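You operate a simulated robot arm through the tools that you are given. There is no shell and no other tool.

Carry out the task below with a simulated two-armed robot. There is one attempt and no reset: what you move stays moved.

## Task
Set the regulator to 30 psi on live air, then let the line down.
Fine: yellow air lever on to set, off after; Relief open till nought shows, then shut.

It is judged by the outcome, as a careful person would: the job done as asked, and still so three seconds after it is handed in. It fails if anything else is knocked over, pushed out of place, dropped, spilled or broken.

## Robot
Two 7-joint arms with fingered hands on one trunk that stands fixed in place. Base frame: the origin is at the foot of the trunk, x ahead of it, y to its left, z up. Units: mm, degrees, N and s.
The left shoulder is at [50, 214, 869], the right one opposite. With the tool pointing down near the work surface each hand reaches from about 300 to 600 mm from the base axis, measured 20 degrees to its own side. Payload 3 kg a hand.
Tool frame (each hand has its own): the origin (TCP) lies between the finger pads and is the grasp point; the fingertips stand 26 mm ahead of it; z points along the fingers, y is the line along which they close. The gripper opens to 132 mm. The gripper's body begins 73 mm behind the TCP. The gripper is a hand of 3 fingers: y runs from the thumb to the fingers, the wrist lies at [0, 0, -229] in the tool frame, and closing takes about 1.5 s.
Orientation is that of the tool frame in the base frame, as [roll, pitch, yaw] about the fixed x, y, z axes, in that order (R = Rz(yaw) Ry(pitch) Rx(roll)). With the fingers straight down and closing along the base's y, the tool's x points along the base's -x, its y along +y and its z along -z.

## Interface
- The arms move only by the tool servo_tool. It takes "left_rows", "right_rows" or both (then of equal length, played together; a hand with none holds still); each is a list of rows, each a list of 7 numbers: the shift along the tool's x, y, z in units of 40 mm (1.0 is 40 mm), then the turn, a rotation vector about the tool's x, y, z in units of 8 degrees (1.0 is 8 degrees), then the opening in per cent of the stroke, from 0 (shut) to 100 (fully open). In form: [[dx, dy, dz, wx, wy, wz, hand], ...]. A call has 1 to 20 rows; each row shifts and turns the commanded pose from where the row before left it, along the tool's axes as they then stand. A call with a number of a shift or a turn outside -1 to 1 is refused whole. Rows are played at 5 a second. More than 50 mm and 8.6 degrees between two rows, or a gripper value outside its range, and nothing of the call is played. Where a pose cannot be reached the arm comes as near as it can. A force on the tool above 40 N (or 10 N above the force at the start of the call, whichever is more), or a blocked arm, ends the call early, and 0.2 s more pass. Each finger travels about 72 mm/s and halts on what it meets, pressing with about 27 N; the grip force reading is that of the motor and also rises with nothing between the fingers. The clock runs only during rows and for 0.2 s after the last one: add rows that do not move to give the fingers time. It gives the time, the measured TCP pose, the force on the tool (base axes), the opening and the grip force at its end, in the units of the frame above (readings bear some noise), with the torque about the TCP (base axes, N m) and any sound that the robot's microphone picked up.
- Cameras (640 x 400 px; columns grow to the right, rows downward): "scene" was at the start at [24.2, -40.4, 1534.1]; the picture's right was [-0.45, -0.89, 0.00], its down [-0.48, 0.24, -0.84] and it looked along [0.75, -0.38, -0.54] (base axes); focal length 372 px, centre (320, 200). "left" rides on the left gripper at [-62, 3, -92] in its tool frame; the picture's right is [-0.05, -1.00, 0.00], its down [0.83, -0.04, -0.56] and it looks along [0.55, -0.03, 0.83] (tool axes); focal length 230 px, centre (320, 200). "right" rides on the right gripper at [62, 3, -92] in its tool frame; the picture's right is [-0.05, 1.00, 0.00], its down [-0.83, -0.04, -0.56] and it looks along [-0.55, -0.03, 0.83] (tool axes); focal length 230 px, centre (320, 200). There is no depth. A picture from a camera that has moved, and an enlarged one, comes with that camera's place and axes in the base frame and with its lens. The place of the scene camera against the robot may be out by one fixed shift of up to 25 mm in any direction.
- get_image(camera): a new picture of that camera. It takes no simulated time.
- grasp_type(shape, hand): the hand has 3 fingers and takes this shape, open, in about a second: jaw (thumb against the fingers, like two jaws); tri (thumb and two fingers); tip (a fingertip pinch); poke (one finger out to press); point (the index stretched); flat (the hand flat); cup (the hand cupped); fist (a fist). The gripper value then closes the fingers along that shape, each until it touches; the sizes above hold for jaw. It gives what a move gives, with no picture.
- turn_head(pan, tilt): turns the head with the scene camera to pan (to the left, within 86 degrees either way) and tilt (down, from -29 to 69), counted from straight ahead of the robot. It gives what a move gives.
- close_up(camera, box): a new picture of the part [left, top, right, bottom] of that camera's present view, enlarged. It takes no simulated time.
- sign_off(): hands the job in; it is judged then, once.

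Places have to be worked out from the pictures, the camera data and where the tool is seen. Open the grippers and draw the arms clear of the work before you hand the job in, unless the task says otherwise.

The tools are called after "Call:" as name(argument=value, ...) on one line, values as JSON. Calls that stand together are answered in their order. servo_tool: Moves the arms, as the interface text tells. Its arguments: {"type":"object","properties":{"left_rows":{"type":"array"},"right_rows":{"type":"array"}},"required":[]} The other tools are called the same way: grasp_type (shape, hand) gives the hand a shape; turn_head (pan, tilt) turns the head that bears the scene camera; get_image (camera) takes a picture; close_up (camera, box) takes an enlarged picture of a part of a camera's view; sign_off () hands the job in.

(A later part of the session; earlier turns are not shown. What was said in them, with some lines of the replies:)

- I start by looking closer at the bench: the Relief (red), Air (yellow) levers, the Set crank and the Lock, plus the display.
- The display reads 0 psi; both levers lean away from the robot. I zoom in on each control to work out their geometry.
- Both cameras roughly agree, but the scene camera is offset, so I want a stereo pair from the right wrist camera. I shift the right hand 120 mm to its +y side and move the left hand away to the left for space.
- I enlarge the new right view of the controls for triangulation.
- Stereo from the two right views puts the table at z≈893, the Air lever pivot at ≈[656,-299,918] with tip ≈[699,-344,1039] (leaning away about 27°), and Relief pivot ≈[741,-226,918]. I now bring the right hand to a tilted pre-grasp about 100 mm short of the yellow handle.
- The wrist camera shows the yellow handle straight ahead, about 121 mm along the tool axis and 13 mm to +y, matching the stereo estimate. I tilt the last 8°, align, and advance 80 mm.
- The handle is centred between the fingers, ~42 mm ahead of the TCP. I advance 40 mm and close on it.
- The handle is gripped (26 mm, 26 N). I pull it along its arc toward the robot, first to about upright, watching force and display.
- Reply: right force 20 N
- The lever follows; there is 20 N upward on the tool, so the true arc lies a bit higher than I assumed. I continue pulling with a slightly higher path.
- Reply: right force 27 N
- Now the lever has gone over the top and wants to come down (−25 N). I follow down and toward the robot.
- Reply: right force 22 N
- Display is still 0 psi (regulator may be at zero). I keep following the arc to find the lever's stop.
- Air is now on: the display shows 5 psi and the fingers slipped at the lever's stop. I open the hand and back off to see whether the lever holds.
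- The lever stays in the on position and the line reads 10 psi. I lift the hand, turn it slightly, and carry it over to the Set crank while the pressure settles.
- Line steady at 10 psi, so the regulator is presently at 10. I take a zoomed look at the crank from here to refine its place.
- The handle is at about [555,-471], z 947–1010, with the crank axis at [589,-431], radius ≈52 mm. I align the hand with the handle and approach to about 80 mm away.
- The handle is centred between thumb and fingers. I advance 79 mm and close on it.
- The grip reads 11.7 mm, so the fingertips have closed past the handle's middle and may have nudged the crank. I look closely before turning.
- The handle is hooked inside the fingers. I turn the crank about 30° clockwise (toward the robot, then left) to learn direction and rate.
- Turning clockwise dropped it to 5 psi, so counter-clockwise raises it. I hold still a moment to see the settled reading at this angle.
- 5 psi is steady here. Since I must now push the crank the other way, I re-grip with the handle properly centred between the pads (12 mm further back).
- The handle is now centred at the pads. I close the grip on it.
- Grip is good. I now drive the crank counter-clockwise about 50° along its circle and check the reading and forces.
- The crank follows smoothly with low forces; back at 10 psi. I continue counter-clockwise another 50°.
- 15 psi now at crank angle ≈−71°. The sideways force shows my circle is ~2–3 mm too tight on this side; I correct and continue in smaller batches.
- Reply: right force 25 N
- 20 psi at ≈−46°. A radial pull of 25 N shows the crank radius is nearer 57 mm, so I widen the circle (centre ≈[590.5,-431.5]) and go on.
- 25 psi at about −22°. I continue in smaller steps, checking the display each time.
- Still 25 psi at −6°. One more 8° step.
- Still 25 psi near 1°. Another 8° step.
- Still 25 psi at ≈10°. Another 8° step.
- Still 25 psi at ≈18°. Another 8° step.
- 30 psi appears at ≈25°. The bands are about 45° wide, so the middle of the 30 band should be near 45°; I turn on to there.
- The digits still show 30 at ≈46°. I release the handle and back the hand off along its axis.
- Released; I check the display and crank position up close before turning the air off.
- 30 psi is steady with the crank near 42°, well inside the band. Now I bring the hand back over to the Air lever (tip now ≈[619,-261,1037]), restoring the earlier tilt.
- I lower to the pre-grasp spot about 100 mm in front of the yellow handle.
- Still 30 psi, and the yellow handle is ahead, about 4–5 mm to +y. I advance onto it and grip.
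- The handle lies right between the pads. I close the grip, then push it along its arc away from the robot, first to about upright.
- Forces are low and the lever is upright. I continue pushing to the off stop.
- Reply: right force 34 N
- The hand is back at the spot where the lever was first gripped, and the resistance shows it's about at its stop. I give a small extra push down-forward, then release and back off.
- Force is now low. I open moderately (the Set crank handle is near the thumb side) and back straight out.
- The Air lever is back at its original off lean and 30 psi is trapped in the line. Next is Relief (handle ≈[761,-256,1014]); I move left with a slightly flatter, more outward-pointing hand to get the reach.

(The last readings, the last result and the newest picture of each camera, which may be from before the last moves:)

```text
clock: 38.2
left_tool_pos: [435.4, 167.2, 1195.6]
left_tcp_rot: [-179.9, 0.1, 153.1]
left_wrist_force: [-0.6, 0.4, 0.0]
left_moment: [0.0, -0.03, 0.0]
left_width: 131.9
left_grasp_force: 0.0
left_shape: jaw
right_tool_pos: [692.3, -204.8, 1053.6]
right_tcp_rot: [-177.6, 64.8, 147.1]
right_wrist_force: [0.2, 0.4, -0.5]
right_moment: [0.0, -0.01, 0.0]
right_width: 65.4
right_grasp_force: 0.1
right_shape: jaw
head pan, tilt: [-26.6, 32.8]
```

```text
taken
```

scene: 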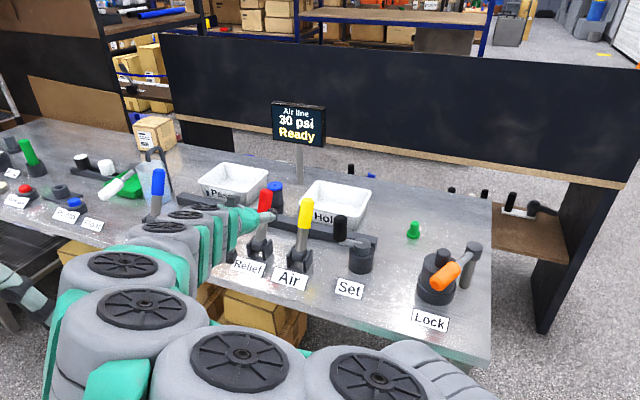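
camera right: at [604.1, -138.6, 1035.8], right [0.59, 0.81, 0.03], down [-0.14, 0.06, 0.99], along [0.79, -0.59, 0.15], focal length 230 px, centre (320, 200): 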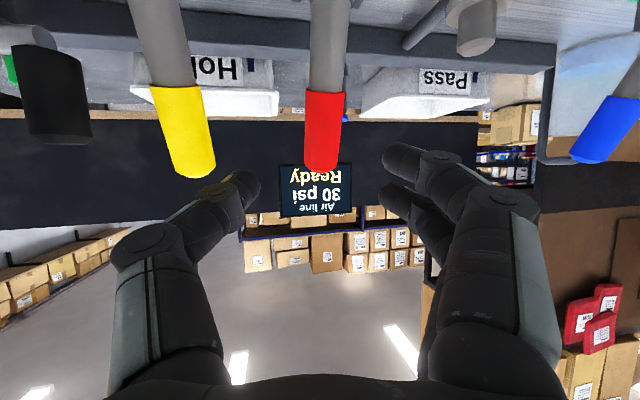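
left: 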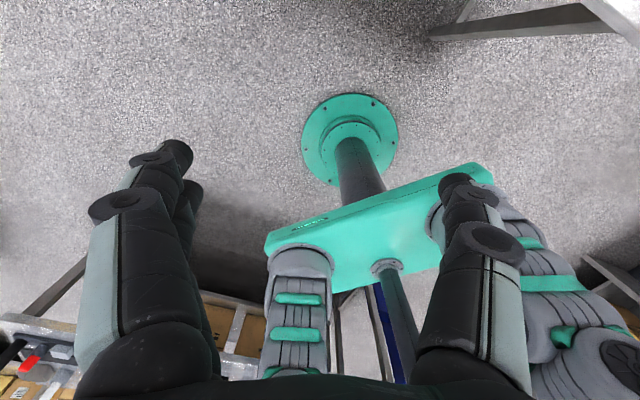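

The wrist camera sees the red handle dead ahead and the display still at 30 psi. Triangulating with the previous view puts the handle centre ~110 mm ahead on the tool axis; I advance 70 mm and re-check.

Call:
servo_tool(right_rows=[[0, 0, 0.6, 0, 0, 0, 50], [0, 0, 0.6, 0, 0, 0, 50], [0, 0.04, 0.55, 0, 0, 0, 50], [0, 0, 0, 0, 0, 0, 50]])

Call:
get_image(camera="right")

Call:
close_up(camera="scene", box=[200, 90, 380, 290])

```text
clock: 39.2
left_tool_pos: [436.2, 167.2, 1194.9]
left_tcp_rot: [-179.9, 0.0, 153.2]
left_wrist_force: [0.5, 0.1, 0.0]
left_moment: [-0.02, 0.0, 0.04]
left_width: 131.7
left_grasp_force: 0.1
left_shape: jaw
right_tool_pos: [742.7, -240.0, 1021.9]
right_tcp_rot: [-177.6, 64.8, 147.1]
right_wrist_force: [-0.5, -0.5, -0.1]
right_moment: [-0.01, 0.02, -0.01]
right_width: 65.6
right_grasp_force: 0.1
right_shape: jaw
head pan, tilt: [-26.6, 32.8]
```

```text
taken
camera right: at [655.8, -174.7, 1005.9], right [0.59, 0.8, 0.03], down [-0.14, 0.06, 0.99], along [0.79, -0.59, 0.15], focal length 230 px, centre (320, 200)
```

right: 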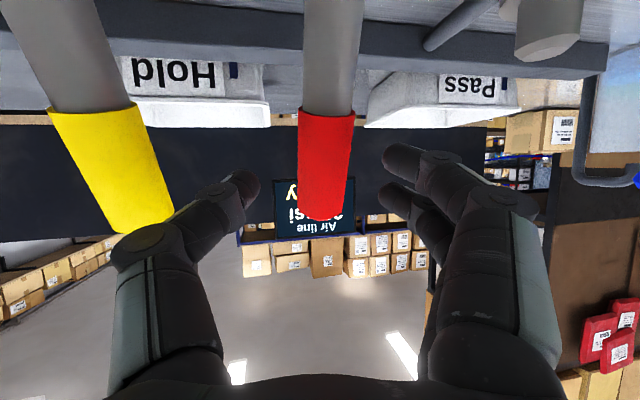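

```text
2.00 times, centred on (290, 190) of scene
camera zoom: at [24.2, -40.5, 1534.1], right [-0.45, -0.89, 0.0], down [-0.48, 0.24, -0.84], along [0.75, -0.38, -0.54], focal length 745 px, centre (380, 220)
```

zoom: 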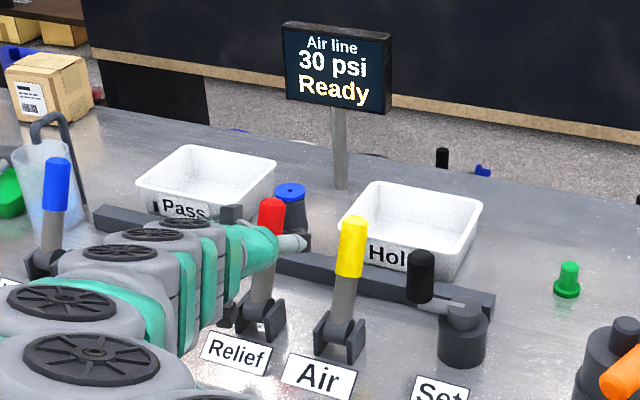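

The handle is ~45 mm ahead and centred within 3 mm; the yellow lever stays clear of the thumb. I advance the rest and close on the red handle.

Call:
servo_tool(right_rows=[[-0.03, 0.06, 0.55, 0, 0, 0, 50], [-0.03, 0, 0.52, 0, 0, 0, 50], [0, 0, 0, 0, 0, 0, 50]])

Call:
get_image(camera="right")

```text
clock: 40.0
left_tool_pos: [436.1, 166.8, 1195.5]
left_tcp_rot: [179.9, 0.0, 153.1]
left_wrist_force: [0.0, -0.3, -0.6]
left_moment: [-0.02, 0.02, 0.03]
left_width: 131.8
left_grasp_force: 0.1
left_shape: jaw
right_tool_pos: [777.3, -261.3, 1007.0]
right_tcp_rot: [-177.6, 64.8, 147.0]
right_wrist_force: [-0.3, 0.3, -0.6]
right_moment: [0.0, -0.03, 0.02]
right_width: 65.7
right_grasp_force: 0.0
right_shape: jaw
head pan, tilt: [-26.6, 32.8]
```

```text
taken
camera right: at [689.7, -195.9, 990.0], right [0.59, 0.81, 0.03], down [-0.14, 0.06, 0.99], along [0.79, -0.59, 0.15], focal length 230 px, centre (320, 200)
```

right: 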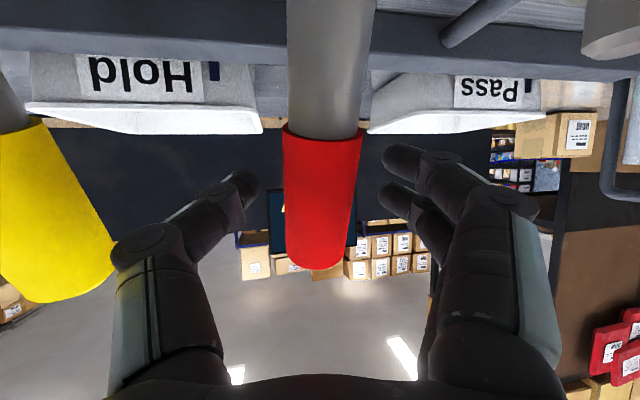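

The handle sits at the pads. I close the grip and pull the Relief lever along its arc to about upright first.

Call:
servo_tool(right_rows=[[0, 0, 0, 0, 0, 0, 30], [0, 0, 0, 0, 0, 0, 0], [0, 0, 0, 0, 0, 0, 0], [0, 0, 0, 0, 0, 0, 0], [0, 0.068, -0.373, 0, 0, 0, 0], [0.052, 0.068, -0.343, 0, 0, 0, 0], [0.099, 0.071, -0.332, 0, 0, 0, 0]])

Call:
get_image(camera="right")

Call:
close_up(camera="scene", box=[200, 90, 380, 290])

```text
clock: 41.6
left_tool_pos: [436.1, 166.8, 1195.9]
left_tcp_rot: [180.0, 0.0, 153.2]
left_wrist_force: [-0.4, 0.8, 0.1]
left_moment: [0.0, 0.02, 0.01]
left_width: 132.0
left_grasp_force: 0.1
left_shape: jaw
right_tool_pos: [749.5, -230.1, 1019.4]
right_tcp_rot: [-177.6, 64.9, 147.1]
right_wrist_force: [2.1, -2.9, -2.4]
right_moment: [0.09, -0.2, 0.04]
right_width: 5.8
right_grasp_force: 26.9
right_shape: jaw
head pan, tilt: [-26.6, 32.8]
```

```text
taken
camera right: at [661.8, -164.7, 1002.0], right [0.59, 0.81, 0.03], down [-0.14, 0.06, 0.99], along [0.79, -0.59, 0.15], focal length 230 px, centre (320, 200)
```

right: 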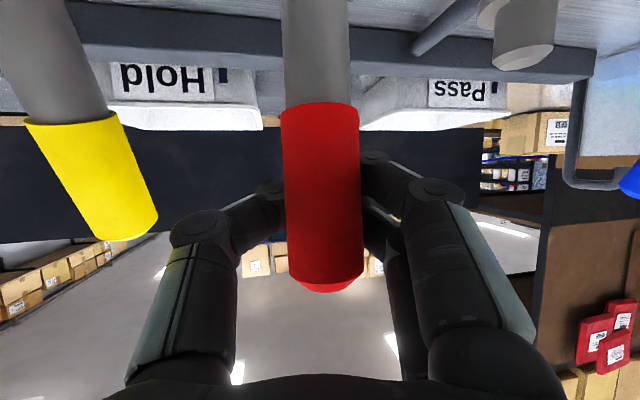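

```text
2.00 times, centred on (290, 190) of scene
camera zoom: at [24.3, -40.5, 1534.1], right [-0.45, -0.89, 0.0], down [-0.48, 0.24, -0.84], along [0.75, -0.38, -0.54], focal length 745 px, centre (380, 220)
```

zoom: 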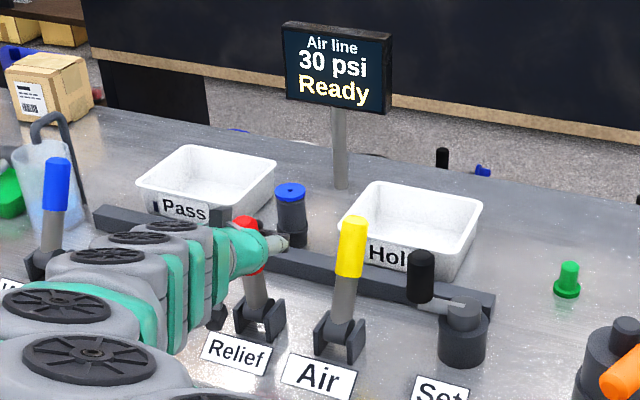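

The fingers have closed behind the handle, hooking it — fine for pulling; the lever is about upright with low force. I keep pulling toward the robot.

Call:
servo_tool(right_rows=[[0.147, 0.073, -0.315, 0, 0, 0, 0], [0.19, 0.073, -0.289, 0, 0, 0, 0]])

Call:
get_image(camera="right")

Call:
close_up(camera="scene", box=[200, 90, 380, 290])

```text
clock: 42.2
left_tool_pos: [436.1, 167.2, 1194.6]
left_tcp_rot: [180.0, 0.0, 153.3]
left_wrist_force: [0.6, 0.4, 0.8]
left_moment: [0.01, 0.0, -0.02]
left_width: 131.9
left_grasp_force: 0.0
left_shape: jaw
right_tool_pos: [730.6, -209.7, 1016.4]
right_tcp_rot: [-177.6, 64.9, 147.1]
right_wrist_force: [8.5, 4.3, -2.8]
right_moment: [0.07, -0.15, -0.02]
right_width: 4.0
right_grasp_force: 27.1
right_shape: jaw
head pan, tilt: [-26.6, 32.8]
```

```text
taken
camera right: at [642.8, -143.7, 999.9], right [0.59, 0.81, 0.03], down [-0.14, 0.06, 0.99], along [0.79, -0.59, 0.15], focal length 230 px, centre (320, 200)
```

right: 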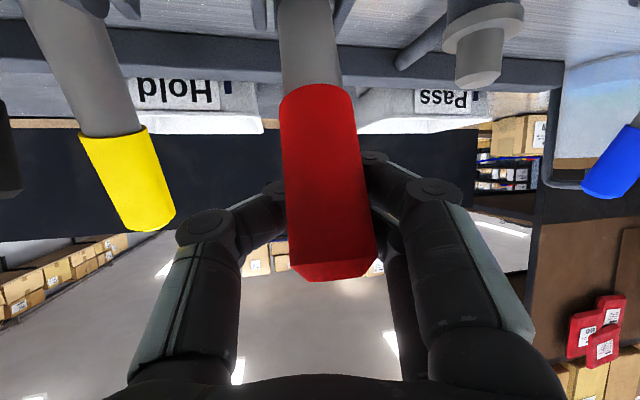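

```text
2.00 times, centred on (290, 190) of scene
camera zoom: at [24.4, -40.4, 1534.1], right [-0.45, -0.89, 0.0], down [-0.48, 0.24, -0.84], along [0.75, -0.38, -0.54], focal length 745 px, centre (380, 220)
```

zoom: 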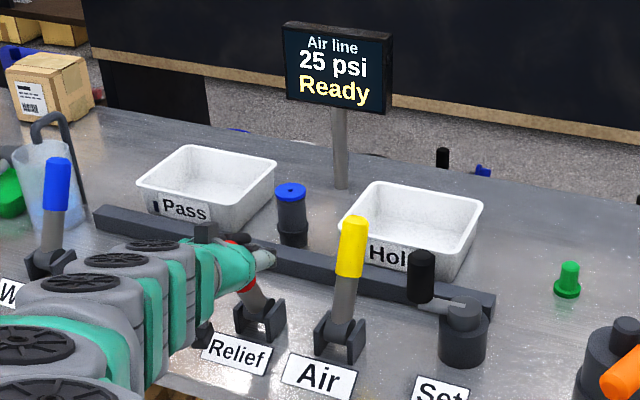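

Relief is open: the display fell to 25 psi. I hold here while the line bleeds down.

Call:
servo_tool(right_rows=[[0, 0, 0, 0, 0, 0, 0], [0, 0, 0, 0, 0, 0, 0], [0, 0, 0, 0, 0, 0, 0], [0, 0, 0, 0, 0, 0, 0], [0, 0, 0, 0, 0, 0, 0], [0, 0, 0, 0, 0, 0, 0], [0, 0, 0, 0, 0, 0, 0], [0, 0, 0, 0, 0, 0, 0], [0, 0, 0, 0, 0, 0, 0], [0, 0, 0, 0, 0, 0, 0]])

Call:
close_up(camera="scene", box=[200, 90, 380, 290])

```text
clock: 44.4
left_tool_pos: [434.6, 165.9, 1195.3]
left_tcp_rot: [180.0, 0.1, 153.1]
left_wrist_force: [0.0, -0.1, 0.8]
left_moment: [-0.02, -0.02, 0.0]
left_width: 131.9
left_grasp_force: 0.0
left_shape: jaw
right_tool_pos: [730.1, -211.6, 1016.0]
right_tcp_rot: [-177.6, 64.8, 147.1]
right_wrist_force: [5.9, 3.5, -0.3]
right_moment: [0.07, -0.13, -0.06]
right_width: 3.6
right_grasp_force: 27.1
right_shape: jaw
head pan, tilt: [-26.6, 32.8]
```

```text
2.00 times, centred on (290, 190) of scene
camera zoom: at [24.3, -40.4, 1534.1], right [-0.45, -0.89, 0.0], down [-0.48, 0.24, -0.84], along [0.75, -0.38, -0.54], focal length 745 px, centre (380, 220)
```

zoom: 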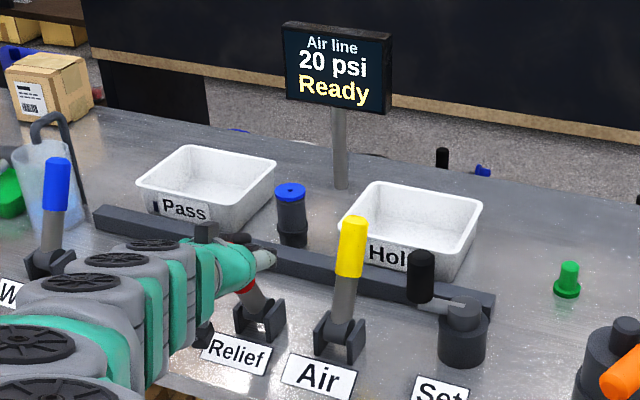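

It's bleeding steadily (20 psi). I keep holding for longer.

Call:
servo_tool(right_rows=[[0, 0, 0, 0, 0, 0, 0], [0, 0, 0, 0, 0, 0, 0], [0, 0, 0, 0, 0, 0, 0], [0, 0, 0, 0, 0, 0, 0], [0, 0, 0, 0, 0, 0, 0], [0, 0, 0, 0, 0, 0, 0], [0, 0, 0, 0, 0, 0, 0], [0, 0, 0, 0, 0, 0, 0], [0, 0, 0, 0, 0, 0, 0], [0, 0, 0, 0, 0, 0, 0], [0, 0, 0, 0, 0, 0, 0], [0, 0, 0, 0, 0, 0, 0], [0, 0, 0, 0, 0, 0, 0], [0, 0, 0, 0, 0, 0, 0], [0, 0, 0, 0, 0, 0, 0], [0, 0, 0, 0, 0, 0, 0], [0, 0, 0, 0, 0, 0, 0], [0, 0, 0, 0, 0, 0, 0], [0, 0, 0, 0, 0, 0, 0], [0, 0, 0, 0, 0, 0, 0]])

Call:
close_up(camera="scene", box=[200, 90, 380, 290])

```text
clock: 48.6
left_tool_pos: [434.9, 166.4, 1196.0]
left_tcp_rot: [-180.0, 0.0, 153.2]
left_wrist_force: [-0.1, 0.8, 0.5]
left_moment: [0.01, -0.03, -0.05]
left_width: 131.9
left_grasp_force: 0.0
left_shape: jaw
right_tool_pos: [730.9, -211.7, 1017.0]
right_tcp_rot: [-177.5, 64.8, 147.0]
right_wrist_force: [5.7, 3.2, 1.0]
right_moment: [0.04, -0.09, -0.03]
right_width: 3.6
right_grasp_force: 27.7
right_shape: jaw
head pan, tilt: [-26.6, 32.8]
```

```text
2.00 times, centred on (290, 190) of scene
camera zoom: at [24.3, -40.4, 1534.1], right [-0.45, -0.89, 0.0], down [-0.48, 0.24, -0.84], along [0.75, -0.38, -0.54], focal length 745 px, centre (380, 220)
```

zoom: 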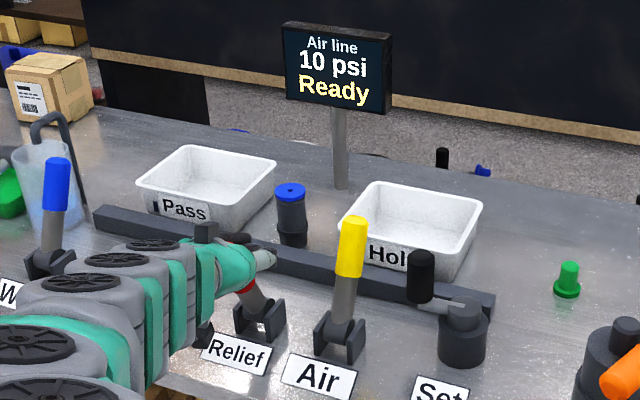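

Down to 10 psi. I hold for another four seconds.

Call:
servo_tool(right_rows=[[0, 0, 0, 0, 0, 0, 0], [0, 0, 0, 0, 0, 0, 0], [0, 0, 0, 0, 0, 0, 0], [0, 0, 0, 0, 0, 0, 0], [0, 0, 0, 0, 0, 0, 0], [0, 0, 0, 0, 0, 0, 0], [0, 0, 0, 0, 0, 0, 0], [0, 0, 0, 0, 0, 0, 0], [0, 0, 0, 0, 0, 0, 0], [0, 0, 0, 0, 0, 0, 0], [0, 0, 0, 0, 0, 0, 0], [0, 0, 0, 0, 0, 0, 0], [0, 0, 0, 0, 0, 0, 0], [0, 0, 0, 0, 0, 0, 0], [0, 0, 0, 0, 0, 0, 0], [0, 0, 0, 0, 0, 0, 0], [0, 0, 0, 0, 0, 0, 0], [0, 0, 0, 0, 0, 0, 0], [0, 0, 0, 0, 0, 0, 0], [0, 0, 0, 0, 0, 0, 0]])

Call:
close_up(camera="scene", box=[200, 90, 380, 290])

```text
clock: 52.8
left_tool_pos: [435.5, 165.5, 1194.0]
left_tcp_rot: [-179.9, 0.0, 153.1]
left_wrist_force: [0.0, -1.1, 0.0]
left_moment: [0.0, -0.01, 0.02]
left_width: 131.8
left_grasp_force: 0.1
left_shape: jaw
right_tool_pos: [730.6, -211.0, 1017.5]
right_tcp_rot: [-177.6, 64.8, 147.1]
right_wrist_force: [6.5, 2.6, 1.2]
right_moment: [0.05, -0.12, -0.05]
right_width: 3.7
right_grasp_force: 27.0
right_shape: jaw
head pan, tilt: [-26.6, 32.8]
```

```text
2.00 times, centred on (290, 190) of scene
camera zoom: at [24.3, -40.4, 1534.1], right [-0.45, -0.89, 0.0], down [-0.48, 0.24, -0.84], along [0.75, -0.38, -0.54], focal length 745 px, centre (380, 220)
```

zoom: 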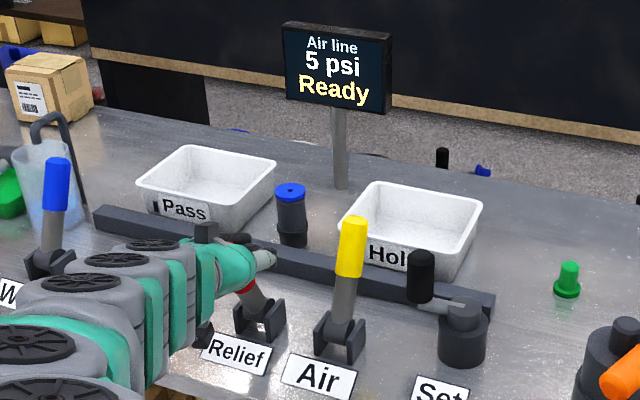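

5 psi and falling. I keep holding it open.

Call:
servo_tool(right_rows=[[0, 0, 0, 0, 0, 0, 0], [0, 0, 0, 0, 0, 0, 0], [0, 0, 0, 0, 0, 0, 0], [0, 0, 0, 0, 0, 0, 0], [0, 0, 0, 0, 0, 0, 0], [0, 0, 0, 0, 0, 0, 0], [0, 0, 0, 0, 0, 0, 0], [0, 0, 0, 0, 0, 0, 0], [0, 0, 0, 0, 0, 0, 0], [0, 0, 0, 0, 0, 0, 0], [0, 0, 0, 0, 0, 0, 0], [0, 0, 0, 0, 0, 0, 0], [0, 0, 0, 0, 0, 0, 0], [0, 0, 0, 0, 0, 0, 0], [0, 0, 0, 0, 0, 0, 0], [0, 0, 0, 0, 0, 0, 0], [0, 0, 0, 0, 0, 0, 0], [0, 0, 0, 0, 0, 0, 0], [0, 0, 0, 0, 0, 0, 0], [0, 0, 0, 0, 0, 0, 0]])

Call:
close_up(camera="scene", box=[200, 90, 380, 290])

```text
clock: 57.0
left_tool_pos: [437.0, 166.5, 1196.1]
left_tcp_rot: [179.9, -0.1, 153.3]
left_wrist_force: [0.1, 0.2, -0.1]
left_moment: [0.0, 0.02, 0.01]
left_width: 131.7
left_grasp_force: 0.1
left_shape: jaw
right_tool_pos: [730.5, -210.3, 1017.2]
right_tcp_rot: [-177.6, 64.8, 147.2]
right_wrist_force: [7.3, 0.7, 2.2]
right_moment: [0.04, -0.13, -0.07]
right_width: 3.7
right_grasp_force: 27.0
right_shape: jaw
head pan, tilt: [-26.6, 32.8]
```

```text
2.00 times, centred on (290, 190) of scene
camera zoom: at [24.4, -40.4, 1534.1], right [-0.45, -0.89, 0.0], down [-0.48, 0.24, -0.84], along [0.75, -0.38, -0.54], focal length 745 px, centre (380, 220)
```

zoom: 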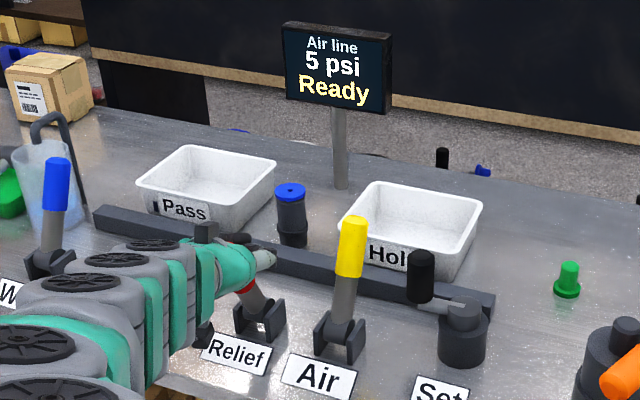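

Still 5 psi, the tail is slow. I hold on longer.

Call:
servo_tool(right_rows=[[0, 0, 0, 0, 0, 0, 0], [0, 0, 0, 0, 0, 0, 0], [0, 0, 0, 0, 0, 0, 0], [0, 0, 0, 0, 0, 0, 0], [0, 0, 0, 0, 0, 0, 0], [0, 0, 0, 0, 0, 0, 0], [0, 0, 0, 0, 0, 0, 0], [0, 0, 0, 0, 0, 0, 0], [0, 0, 0, 0, 0, 0, 0], [0, 0, 0, 0, 0, 0, 0], [0, 0, 0, 0, 0, 0, 0], [0, 0, 0, 0, 0, 0, 0], [0, 0, 0, 0, 0, 0, 0], [0, 0, 0, 0, 0, 0, 0], [0, 0, 0, 0, 0, 0, 0], [0, 0, 0, 0, 0, 0, 0], [0, 0, 0, 0, 0, 0, 0], [0, 0, 0, 0, 0, 0, 0], [0, 0, 0, 0, 0, 0, 0], [0, 0, 0, 0, 0, 0, 0]])

Call:
close_up(camera="scene", box=[200, 90, 380, 290])

```text
clock: 61.2
left_tool_pos: [435.1, 166.5, 1195.5]
left_tcp_rot: [179.9, 0.0, 153.2]
left_wrist_force: [0.4, -0.2, -0.1]
left_moment: [0.01, 0.01, -0.01]
left_width: 131.9
left_grasp_force: 0.0
left_shape: jaw
right_tool_pos: [731.5, -210.6, 1017.4]
right_tcp_rot: [-177.5, 64.9, 147.1]
right_wrist_force: [7.2, 0.5, 1.6]
right_moment: [0.07, -0.12, -0.07]
right_width: 3.8
right_grasp_force: 27.3
right_shape: jaw
head pan, tilt: [-26.6, 32.8]
```

```text
2.00 times, centred on (290, 190) of scene
camera zoom: at [24.3, -40.4, 1534.1], right [-0.45, -0.89, 0.0], down [-0.48, 0.24, -0.84], along [0.75, -0.38, -0.54], focal length 745 px, centre (380, 220)
```

zoom: 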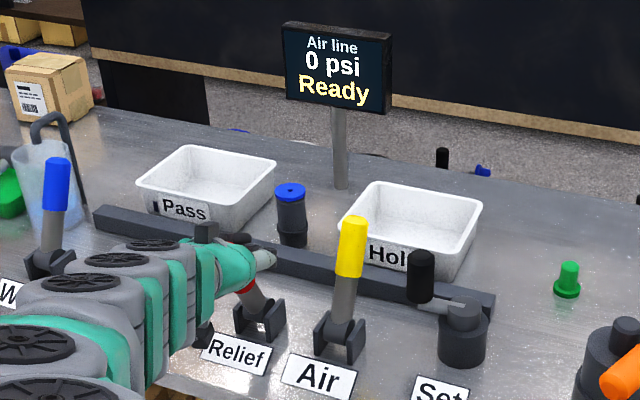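

Nought shows. I hold a few more seconds to be sure the residual is gone before shutting Relief.

Call:
servo_tool(right_rows=[[0, 0, 0, 0, 0, 0, 0], [0, 0, 0, 0, 0, 0, 0], [0, 0, 0, 0, 0, 0, 0], [0, 0, 0, 0, 0, 0, 0], [0, 0, 0, 0, 0, 0, 0], [0, 0, 0, 0, 0, 0, 0], [0, 0, 0, 0, 0, 0, 0], [0, 0, 0, 0, 0, 0, 0], [0, 0, 0, 0, 0, 0, 0], [0, 0, 0, 0, 0, 0, 0], [0, 0, 0, 0, 0, 0, 0], [0, 0, 0, 0, 0, 0, 0], [0, 0, 0, 0, 0, 0, 0], [0, 0, 0, 0, 0, 0, 0], [0, 0, 0, 0, 0, 0, 0], [0, 0, 0, 0, 0, 0, 0], [0, 0, 0, 0, 0, 0, 0], [0, 0, 0, 0, 0, 0, 0], [0, 0, 0, 0, 0, 0, 0], [0, 0, 0, 0, 0, 0, 0]])

Call:
get_image(camera="right")

Call:
close_up(camera="scene", box=[200, 90, 380, 290])

```text
clock: 65.4
left_tool_pos: [435.4, 166.5, 1194.9]
left_tcp_rot: [-180.0, -0.1, 153.2]
left_wrist_force: [0.6, 0.6, 0.1]
left_moment: [-0.01, -0.02, -0.02]
left_width: 132.1
left_grasp_force: 0.0
left_shape: jaw
right_tool_pos: [730.6, -211.4, 1017.1]
right_tcp_rot: [-177.6, 64.7, 147.1]
right_wrist_force: [7.2, 0.4, 1.6]
right_moment: [0.03, -0.15, -0.08]
right_width: 3.6
right_grasp_force: 27.4
right_shape: jaw
head pan, tilt: [-26.6, 32.8]
```

```text
taken
camera right: at [642.8, -144.5, 999.9], right [0.59, 0.81, 0.03], down [-0.14, 0.06, 0.99], along [0.79, -0.59, 0.15], focal length 230 px, centre (320, 200)
```

right: 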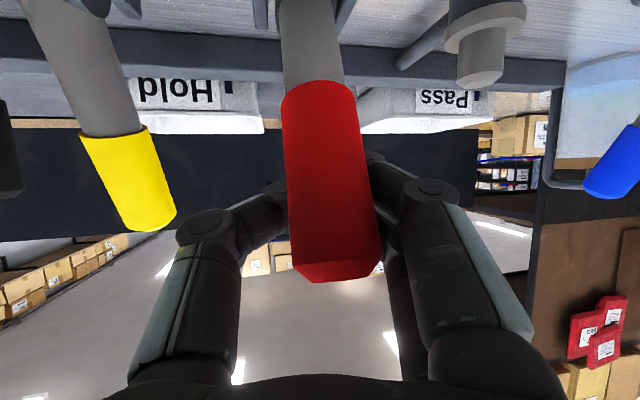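

```text
2.00 times, centred on (290, 190) of scene
camera zoom: at [24.3, -40.4, 1534.1], right [-0.45, -0.89, 0.0], down [-0.48, 0.24, -0.84], along [0.75, -0.38, -0.54], focal length 745 px, centre (380, 220)
```

zoom: 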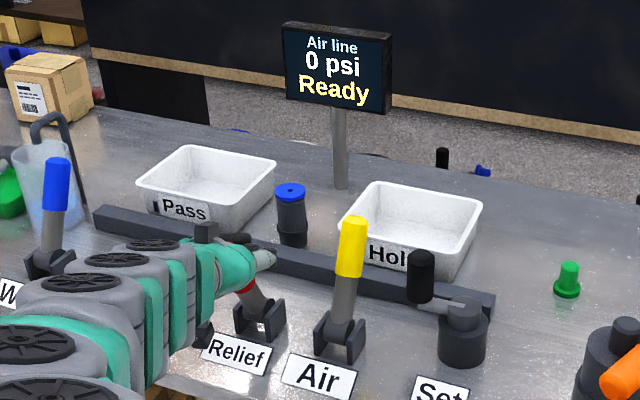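

Still 0 psi. To shut Relief I re-grip: open, back off ~35 mm so the handle sits nearer the fingertips, and check.

Call:
servo_tool(right_rows=[[0, 0, 0, 0, 0, 0, 25], [0, 0, 0, 0, 0, 0, 50], [0, 0, 0, 0, 0, 0, 50], [0.24, 0.02, -0.36, 0, 0, 0, 50], [0.24, 0.02, -0.36, 0, 0, 0, 50], [0, 0, 0, 0, 0, 0, 50]])

Call:
get_image(camera="right")

Call:
close_up(camera="scene", box=[200, 90, 380, 290])

```text
clock: 66.8
left_tool_pos: [434.2, 166.5, 1195.3]
left_tcp_rot: [180.0, -0.1, 153.2]
left_wrist_force: [0.2, 0.3, -0.1]
left_moment: [0.0, 0.01, 0.02]
left_width: 131.7
left_grasp_force: 0.0
left_shape: jaw
right_tool_pos: [702.7, -189.3, 1011.6]
right_tcp_rot: [-177.5, 64.9, 147.1]
right_wrist_force: [0.0, 0.0, -0.5]
right_moment: [0.03, -0.03, 0.01]
right_width: 65.3
right_grasp_force: 0.1
right_shape: jaw
head pan, tilt: [-26.6, 32.8]
```

```text
taken
camera right: at [614.7, -123.5, 995.4], right [0.59, 0.8, 0.03], down [-0.14, 0.07, 0.99], along [0.79, -0.59, 0.15], focal length 230 px, centre (320, 200)
```

right: 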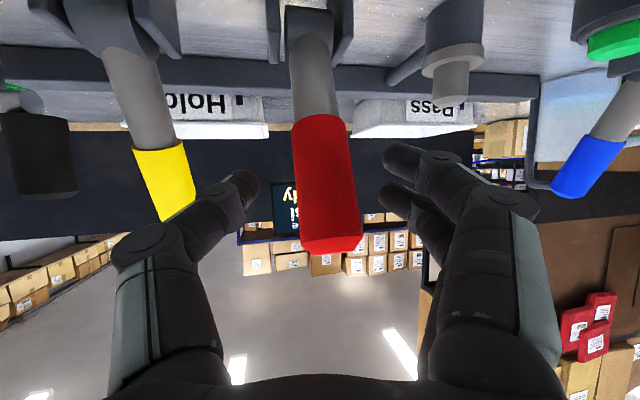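

```text
2.00 times, centred on (290, 190) of scene
camera zoom: at [24.2, -40.4, 1534.1], right [-0.45, -0.89, 0.0], down [-0.48, 0.24, -0.84], along [0.75, -0.38, -0.54], focal length 745 px, centre (380, 220)
```

zoom: 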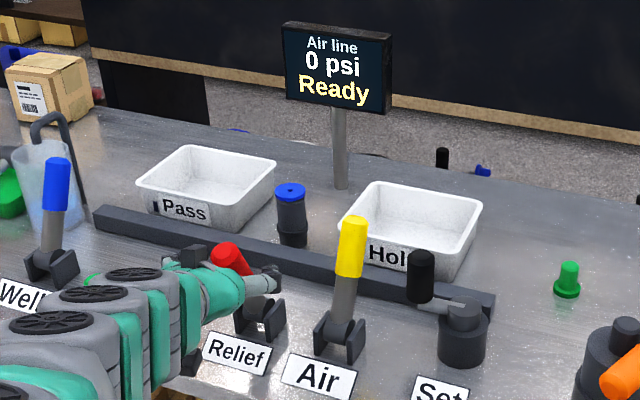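

The handle is ~20 mm beyond the TCP and 5 mm to +y. I centre on it, close, and push the first half of the arc back.

Call:
servo_tool(right_rows=[[-0.08, 0.125, 0.125, 0, 0, 0, 50], [0, 0, 0, 0, 0, 0, 30], [0, 0, 0, 0, 0, 0, 0], [0, 0, 0, 0, 0, 0, 0], [0, 0, 0, 0, 0, 0, 0]])

Call:
get_image(camera="right")

```text
clock: 68.0
left_tool_pos: [436.0, 166.2, 1195.2]
left_tcp_rot: [180.0, 0.0, 153.1]
left_wrist_force: [-0.2, 0.2, 0.1]
left_moment: [-0.04, 0.01, -0.02]
left_width: 131.7
left_grasp_force: 0.0
left_shape: jaw
right_tool_pos: [709.7, -189.6, 1013.0]
right_tcp_rot: [-177.7, 64.8, 147.1]
right_wrist_force: [6.8, -4.5, 1.1]
right_moment: [-0.07, -0.03, 0.03]
right_width: 22.6
right_grasp_force: 27.3
right_shape: jaw
head pan, tilt: [-26.6, 32.8]
```

```text
taken
camera right: at [622.6, -123.4, 996.3], right [0.59, 0.8, 0.03], down [-0.14, 0.07, 0.99], along [0.79, -0.59, 0.15], focal length 230 px, centre (320, 200)
```

right: 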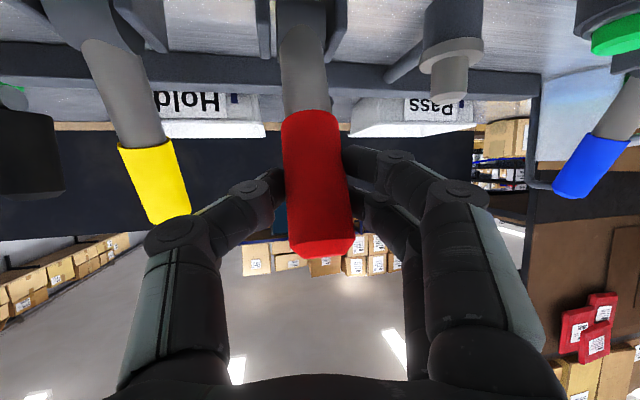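

Gripped at 22.6 mm with low force. I push the lever along its arc to about upright.

Call:
servo_tool(right_rows=[[-0.275, -0.08, 0.276, 0, 0, 0, 0], [-0.223, -0.081, 0.314, 0, 0, 0, 0], [-0.175, -0.082, 0.347, 0, 0, 0, 0]])

Call:
get_image(camera="right")

Call:
close_up(camera="scene", box=[200, 90, 380, 290])

```text
clock: 68.8
left_tool_pos: [435.7, 167.3, 1194.9]
left_tcp_rot: [179.9, 0.1, 153.3]
left_wrist_force: [0.5, 0.3, -0.7]
left_moment: [0.04, -0.01, 0.02]
left_width: 131.9
left_grasp_force: 0.1
left_shape: jaw
right_tool_pos: [743.2, -221.7, 1020.6]
right_tcp_rot: [-177.6, 64.7, 147.0]
right_wrist_force: [-5.2, 4.7, -10.9]
right_moment: [0.71, 0.29, -0.07]
right_width: 23.2
right_grasp_force: 27.3
right_shape: jaw
head pan, tilt: [-26.6, 32.8]
```

```text
taken
camera right: at [654.7, -156.7, 1004.2], right [0.59, 0.81, 0.03], down [-0.14, 0.06, 0.99], along [0.79, -0.59, 0.15], focal length 230 px, centre (320, 200)
```

right: 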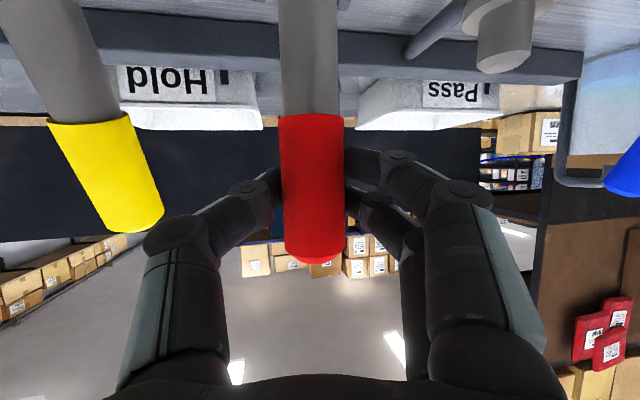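

```text
2.00 times, centred on (290, 190) of scene
camera zoom: at [24.3, -40.4, 1534.1], right [-0.45, -0.89, 0.0], down [-0.48, 0.24, -0.84], along [0.75, -0.38, -0.54], focal length 745 px, centre (380, 220)
```

zoom: 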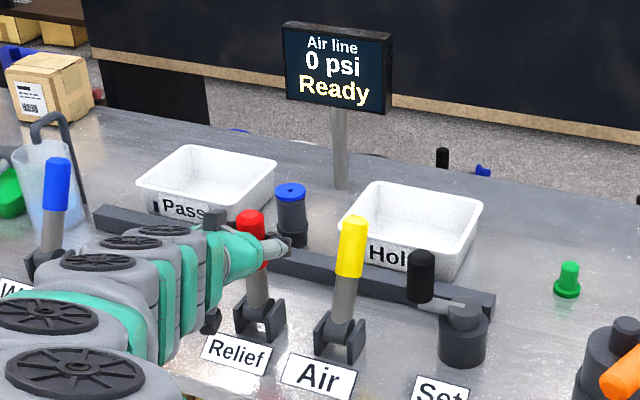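

The lever is past upright and moving easily. I push on to its shut stop.

Call:
servo_tool(right_rows=[[-0.09, -0.08, 0.385, 0, 0, 0, 0], [-0.04, -0.068, 0.341, 0, 0, 0, 0], [0, -0.057, 0.28, 0, 0, 0, 0]])

Call:
get_image(camera="right")

Call:
close_up(camera="scene", box=[200, 90, 380, 290])

```text
clock: 69.6
left_tool_pos: [435.8, 165.6, 1195.2]
left_tcp_rot: [-180.0, 0.0, 153.2]
left_wrist_force: [-0.4, -0.2, -0.5]
left_moment: [0.03, 0.02, 0.02]
left_width: 132.1
left_grasp_force: 0.0
left_shape: jaw
right_tool_pos: [768.7, -252.6, 1009.6]
right_tcp_rot: [-177.7, 64.8, 147.0]
right_wrist_force: [-3.3, 1.8, -1.0]
right_moment: [0.23, 0.03, -0.07]
right_width: 21.9
right_grasp_force: 26.8
right_shape: jaw
head pan, tilt: [-26.6, 32.8]
```

```text
taken
camera right: at [681.4, -186.2, 992.5], right [0.59, 0.8, 0.03], down [-0.14, 0.06, 0.99], along [0.79, -0.59, 0.15], focal length 230 px, centre (320, 200)
```

right: 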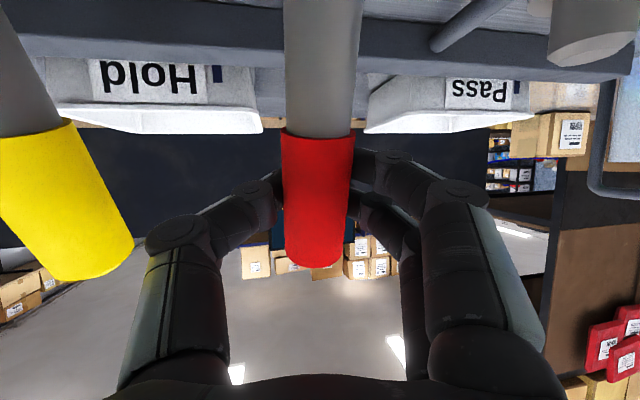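

```text
2.00 times, centred on (290, 190) of scene
camera zoom: at [24.2, -40.4, 1534.1], right [-0.45, -0.89, 0.0], down [-0.48, 0.24, -0.84], along [0.75, -0.38, -0.54], focal length 745 px, centre (380, 220)
```

zoom: 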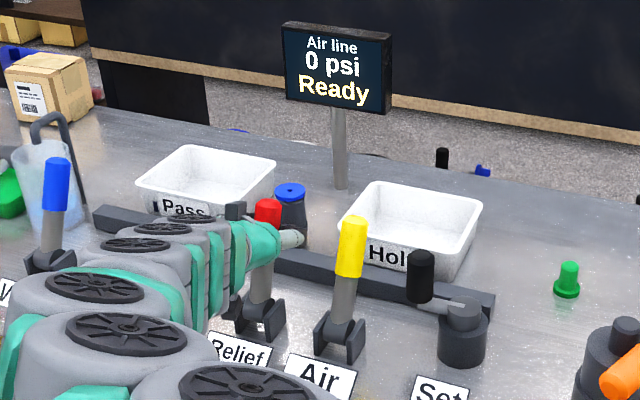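

Force is low and the red tip is a few mm short of its original spot, so I push a bit further until it meets the stop.

Call:
servo_tool(right_rows=[[0, -0.031, 0.15, 0, 0, 0, 0], [0, -0.02, 0.1, 0, 0, 0, 0]])

Call:
close_up(camera="scene", box=[200, 90, 380, 290])

```text
clock: 70.2
left_tool_pos: [434.6, 166.3, 1195.4]
left_tcp_rot: [-180.0, 0.0, 153.1]
left_wrist_force: [-0.1, 0.5, -0.1]
left_moment: [0.02, 0.01, -0.03]
left_width: 132.0
left_grasp_force: 0.1
left_shape: jaw
right_tool_pos: [774.5, -258.7, 1004.2]
right_tcp_rot: [-177.6, 64.9, 147.1]
right_wrist_force: [-3.1, -1.4, -0.8]
right_moment: [0.07, -0.01, -0.05]
right_width: 20.6
right_grasp_force: 27.3
right_shape: jaw
head pan, tilt: [-26.6, 32.8]
```

```text
2.00 times, centred on (290, 190) of scene
camera zoom: at [24.2, -40.5, 1534.1], right [-0.45, -0.89, 0.0], down [-0.48, 0.24, -0.84], along [0.75, -0.38, -0.54], focal length 745 px, centre (380, 220)
```

zoom: 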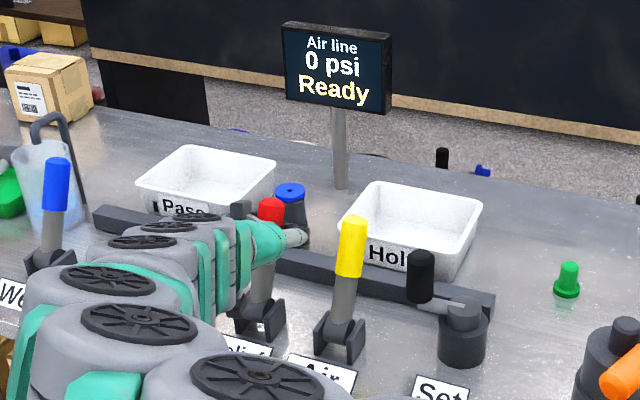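

The red tip is back at its original picture position and the grip is slipping, so it's at the stop. I release and back out along the tool axis.

Call:
servo_tool(right_rows=[[0, 0, 0, 0, 0, 0, 25], [0, 0, 0, 0, 0, 0, 50], [0, 0, 0, 0, 0, 0, 50], [0, 0, -0.6, 0, 0, 0, 50], [0, 0, -0.9, 0, 0, 0, 50], [0, 0, -1, 0, 0, 0, 50], [0, 0, -1, 0, 0, 0, 50]])

Call:
get_image(camera="right")

Call:
close_up(camera="scene", box=[200, 90, 400, 290])

```text
clock: 71.8
left_tool_pos: [435.5, 166.3, 1194.3]
left_tcp_rot: [179.9, 0.1, 153.2]
left_wrist_force: [-0.4, -0.1, 0.1]
left_moment: [0.04, -0.02, 0.02]
left_width: 132.0
left_grasp_force: 0.1
left_shape: jaw
right_tool_pos: [671.1, -183.3, 1064.6]
right_tcp_rot: [-177.5, 64.9, 147.1]
right_wrist_force: [-0.6, 1.6, -0.6]
right_moment: [0.02, 0.0, 0.0]
right_width: 65.3
right_grasp_force: 0.2
right_shape: jaw
head pan, tilt: [-26.6, 32.8]
```

```text
taken
camera right: at [583.9, -118.5, 1048.0], right [0.59, 0.8, 0.03], down [-0.14, 0.07, 0.99], along [0.79, -0.59, 0.15], focal length 230 px, centre (320, 200)
```

right: 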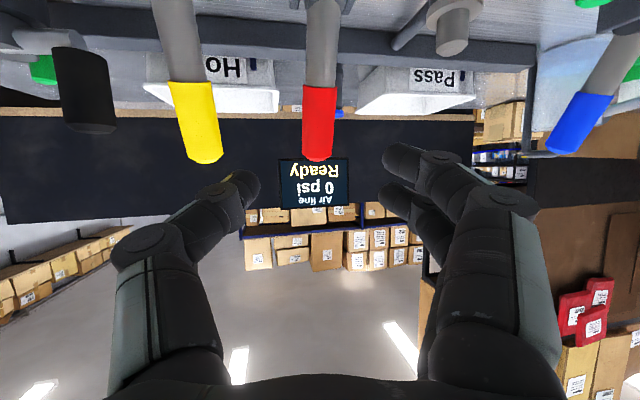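

```text
2.00 times, centred on (300, 190) of scene
camera zoom: at [24.2, -40.4, 1534.1], right [-0.45, -0.89, 0.0], down [-0.48, 0.24, -0.84], along [0.75, -0.38, -0.54], focal length 745 px, centre (360, 220)
```

zoom: 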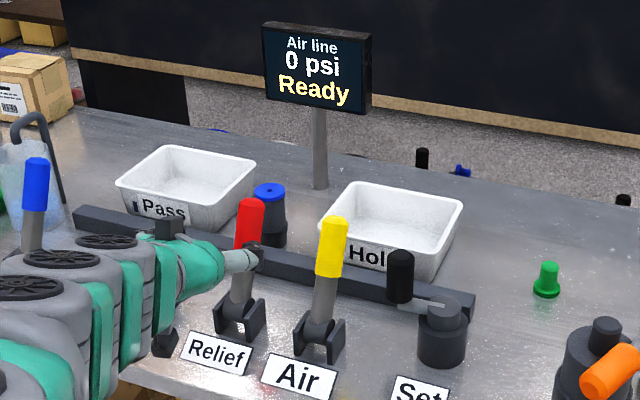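

Both levers are back in their original away positions and the display reads 0 psi. I lift the arm and withdraw it clear of the bench.

Call:
servo_tool(right_rows=[[-0.9, 0, -0.42, 0, 0, 0, 50], [-0.9, 0, -0.42, 0, 0, 0, 50], [-0.9, 0, -0.42, 0, 0, 0, 50], [0, -0.7, -0.4, 0.41, 0.417, 0.287, 50], [0, -0.7, -0.4, 0.41, 0.417, 0.287, 50], [0, -0.7, -0.4, 0.41, 0.417, 0.287, 50], [0.17, -0.3, -0.245, 0, 0.98, 0, 60], [0.205, -0.3, -0.22, 0, 0.98, 0, 70], [0.23, -0.3, -0.19, 0, 0.98, 0, 80], [0.26, -0.3, -0.155, 0, 0.98, 0, 90], [0.275, -0.3, -0.12, 0, 0.98, 0, 100], [0.29, -0.3, -0.08, 0, 0.98, 0, 100], [0.3, -0.3, -0.04, 0, 0.98, 0, 100]])

Call:
get_image(camera="scene")

Call:
get_image(camera="right")

```text
clock: 74.6
left_tool_pos: [435.4, 166.6, 1195.7]
left_tcp_rot: [-180.0, 0.0, 153.2]
left_wrist_force: [0.1, -0.3, 0.4]
left_moment: [0.03, -0.02, -0.03]
left_width: 131.9
left_grasp_force: 0.1
left_shape: jaw
right_tool_pos: [469.6, -217.1, 1207.0]
right_tcp_rot: [-180.0, 0.0, 133.0]
right_wrist_force: [-0.2, 0.0, -0.3]
right_moment: [0.01, 0.01, -0.01]
right_width: 131.8
right_grasp_force: 0.2
right_shape: jaw
head pan, tilt: [-26.6, 32.8]
```

```text
taken
```

scene: 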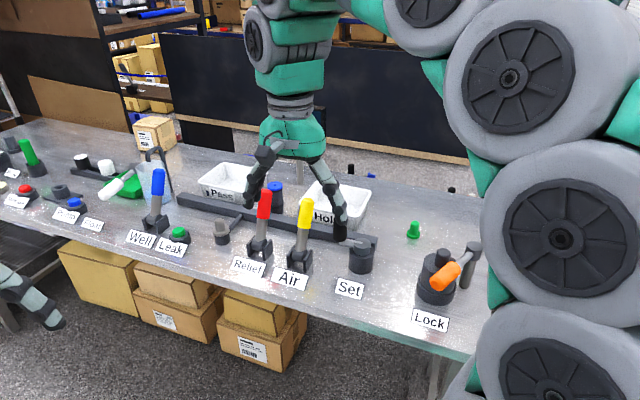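

```text
taken
camera right: at [430.5, -169.5, 1299.1], right [0.77, 0.64, 0.0], down [0.54, -0.64, 0.55], along [0.36, -0.42, -0.83], focal length 230 px, centre (320, 200)
```

right: 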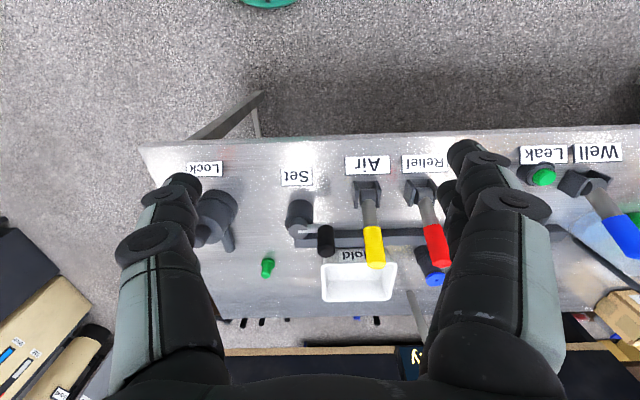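

Everything looks in place; I move the right hand back to its starting area so the display and controls are in view.

Call:
servo_tool(right_rows=[[-0.225, -0.88, -0.2, 0, 0, -0.42, 100], [-0.15, -0.88, -0.2, 0, 0, -0.42, 100], [-0.1, -0.88, -0.2, 0, 0, -0.42, 100], [-0.05, -0.88, -0.2, 0, 0, -0.42, 100], [0, -0.88, -0.2, 0, 0, -0.42, 100], [0, -0.88, -0.2, 0, 0, -0.42, 100]])

Call:
get_image(camera="scene")

Call:
close_up(camera="scene", box=[220, 90, 400, 300])

Call:
close_up(camera="scene", box=[220, 170, 340, 290])

```text
clock: 76.0
left_tool_pos: [436.4, 166.5, 1194.7]
left_tcp_rot: [180.0, 0.0, 153.2]
left_wrist_force: [-0.1, 0.1, 0.5]
left_moment: [-0.02, 0.02, 0.02]
left_width: 131.8
left_grasp_force: 0.1
left_shape: jaw
right_tool_pos: [353.7, -396.8, 1254.9]
right_tcp_rot: [180.0, 0.1, 153.1]
right_wrist_force: [-0.4, 0.9, 0.2]
right_moment: [0.02, 0.0, 0.01]
right_width: 131.8
right_grasp_force: 0.1
right_shape: jaw
head pan, tilt: [-26.6, 32.8]
```

```text
taken
```

scene: 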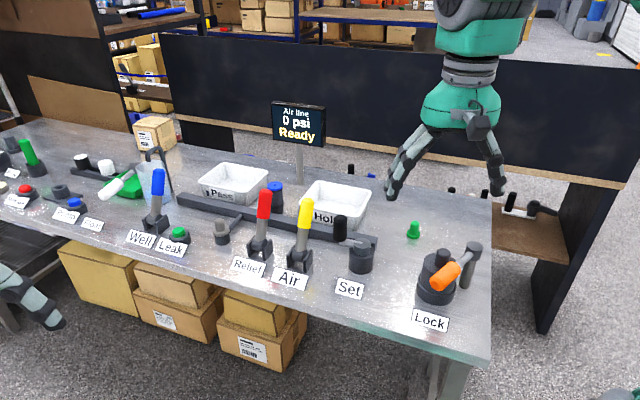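

```text
1.90 times, centred on (310, 195) of scene
camera zoom: at [24.2, -40.5, 1534.1], right [-0.45, -0.89, 0.0], down [-0.48, 0.24, -0.84], along [0.75, -0.38, -0.54], focal length 710 px, centre (339, 210)
```

zoom: 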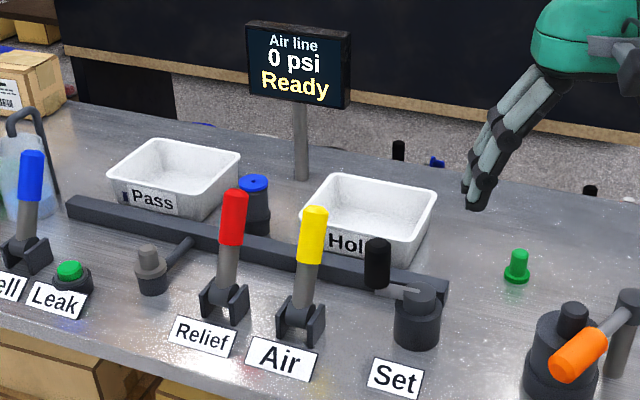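

```text
3.33 times, centred on (280, 230) of scene
camera zoom: at [24.2, -40.5, 1534.1], right [-0.45, -0.89, 0.0], down [-0.48, 0.24, -0.84], along [0.75, -0.38, -0.54], focal length 1242 px, centre (453, 100)
```

zoom: 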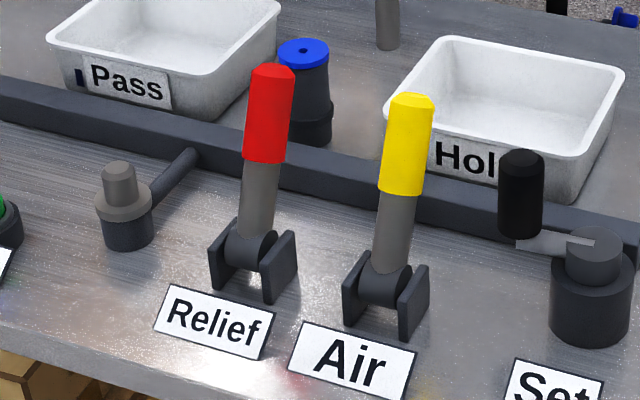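

The levers match their original positions exactly and the line reads 0 psi. I compare the crank's present angle with its start to make sure the setting is near the middle of the 30 band.

Call:
close_up(camera="scene", box=[320, 200, 420, 300])

Call:
close_up(camera="right", box=[320, 150, 460, 290])

```text
4.00 times, centred on (370, 250) of scene
camera zoom: at [24.2, -40.5, 1534.1], right [-0.45, -0.89, 0.0], down [-0.48, 0.24, -0.84], along [0.75, -0.38, -0.54], focal length 1490 px, centre (120, 0)
```

zoom: 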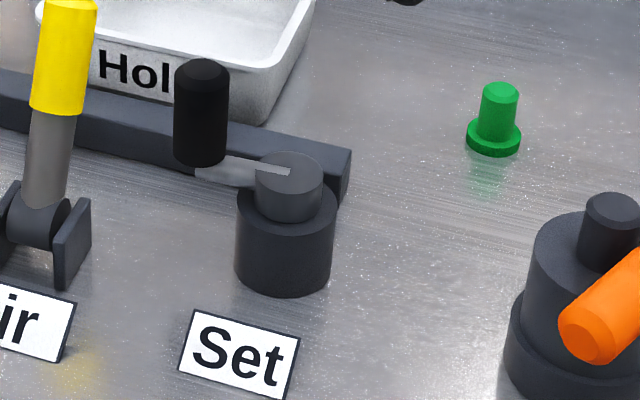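

```text
2.86 times, centred on (390, 220) of right
camera zoom: at [300.2, -365.5, 1346.7], right [0.5, 0.87, 0.0], down [0.72, -0.41, 0.56], along [0.48, -0.28, -0.83], focal length 657 px, centre (120, 143)
```

zoom: 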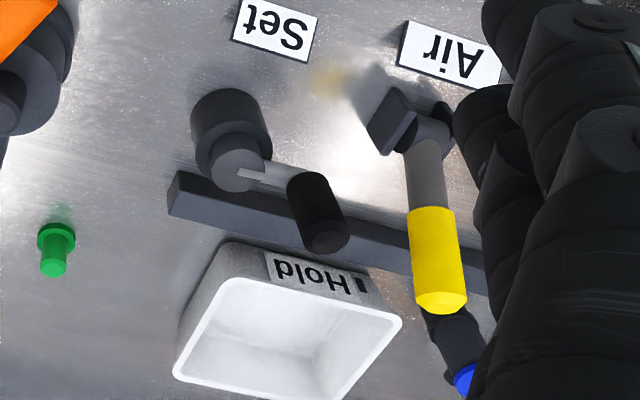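

The crank has turned about 174–180° from its 10 psi start at roughly 9° per psi, which puts it within about 1 psi of 30. Air is off, Relief is shut, the display reads 0, and both hands are open and clear, so I hand the job in.

Call:
sign_off()

```text
The job is handed in.
```

The regulator is set to 30 psi and the line has been let down. The display reads 0 psi, with the Air lever off and Relief shut.

- **Setting:** With the air on, the line started at 10 psi. I turned the Set crank counter-clockwise about half a turn until the display held steady at 30. The display only moves in 5 psi steps, so I left the crank near the middle of the 30 step. By its angle, the true setting should be within about 1 psi of 30.
- **Letting down:** I put the Air lever back to off, opened Relief until nought showed, and held it open about four seconds longer. Then I shut it.
- **Bench:** Both levers look exactly where they were at the start. I saw nothing else moved or knocked over, and both hands are open and clear of the work.
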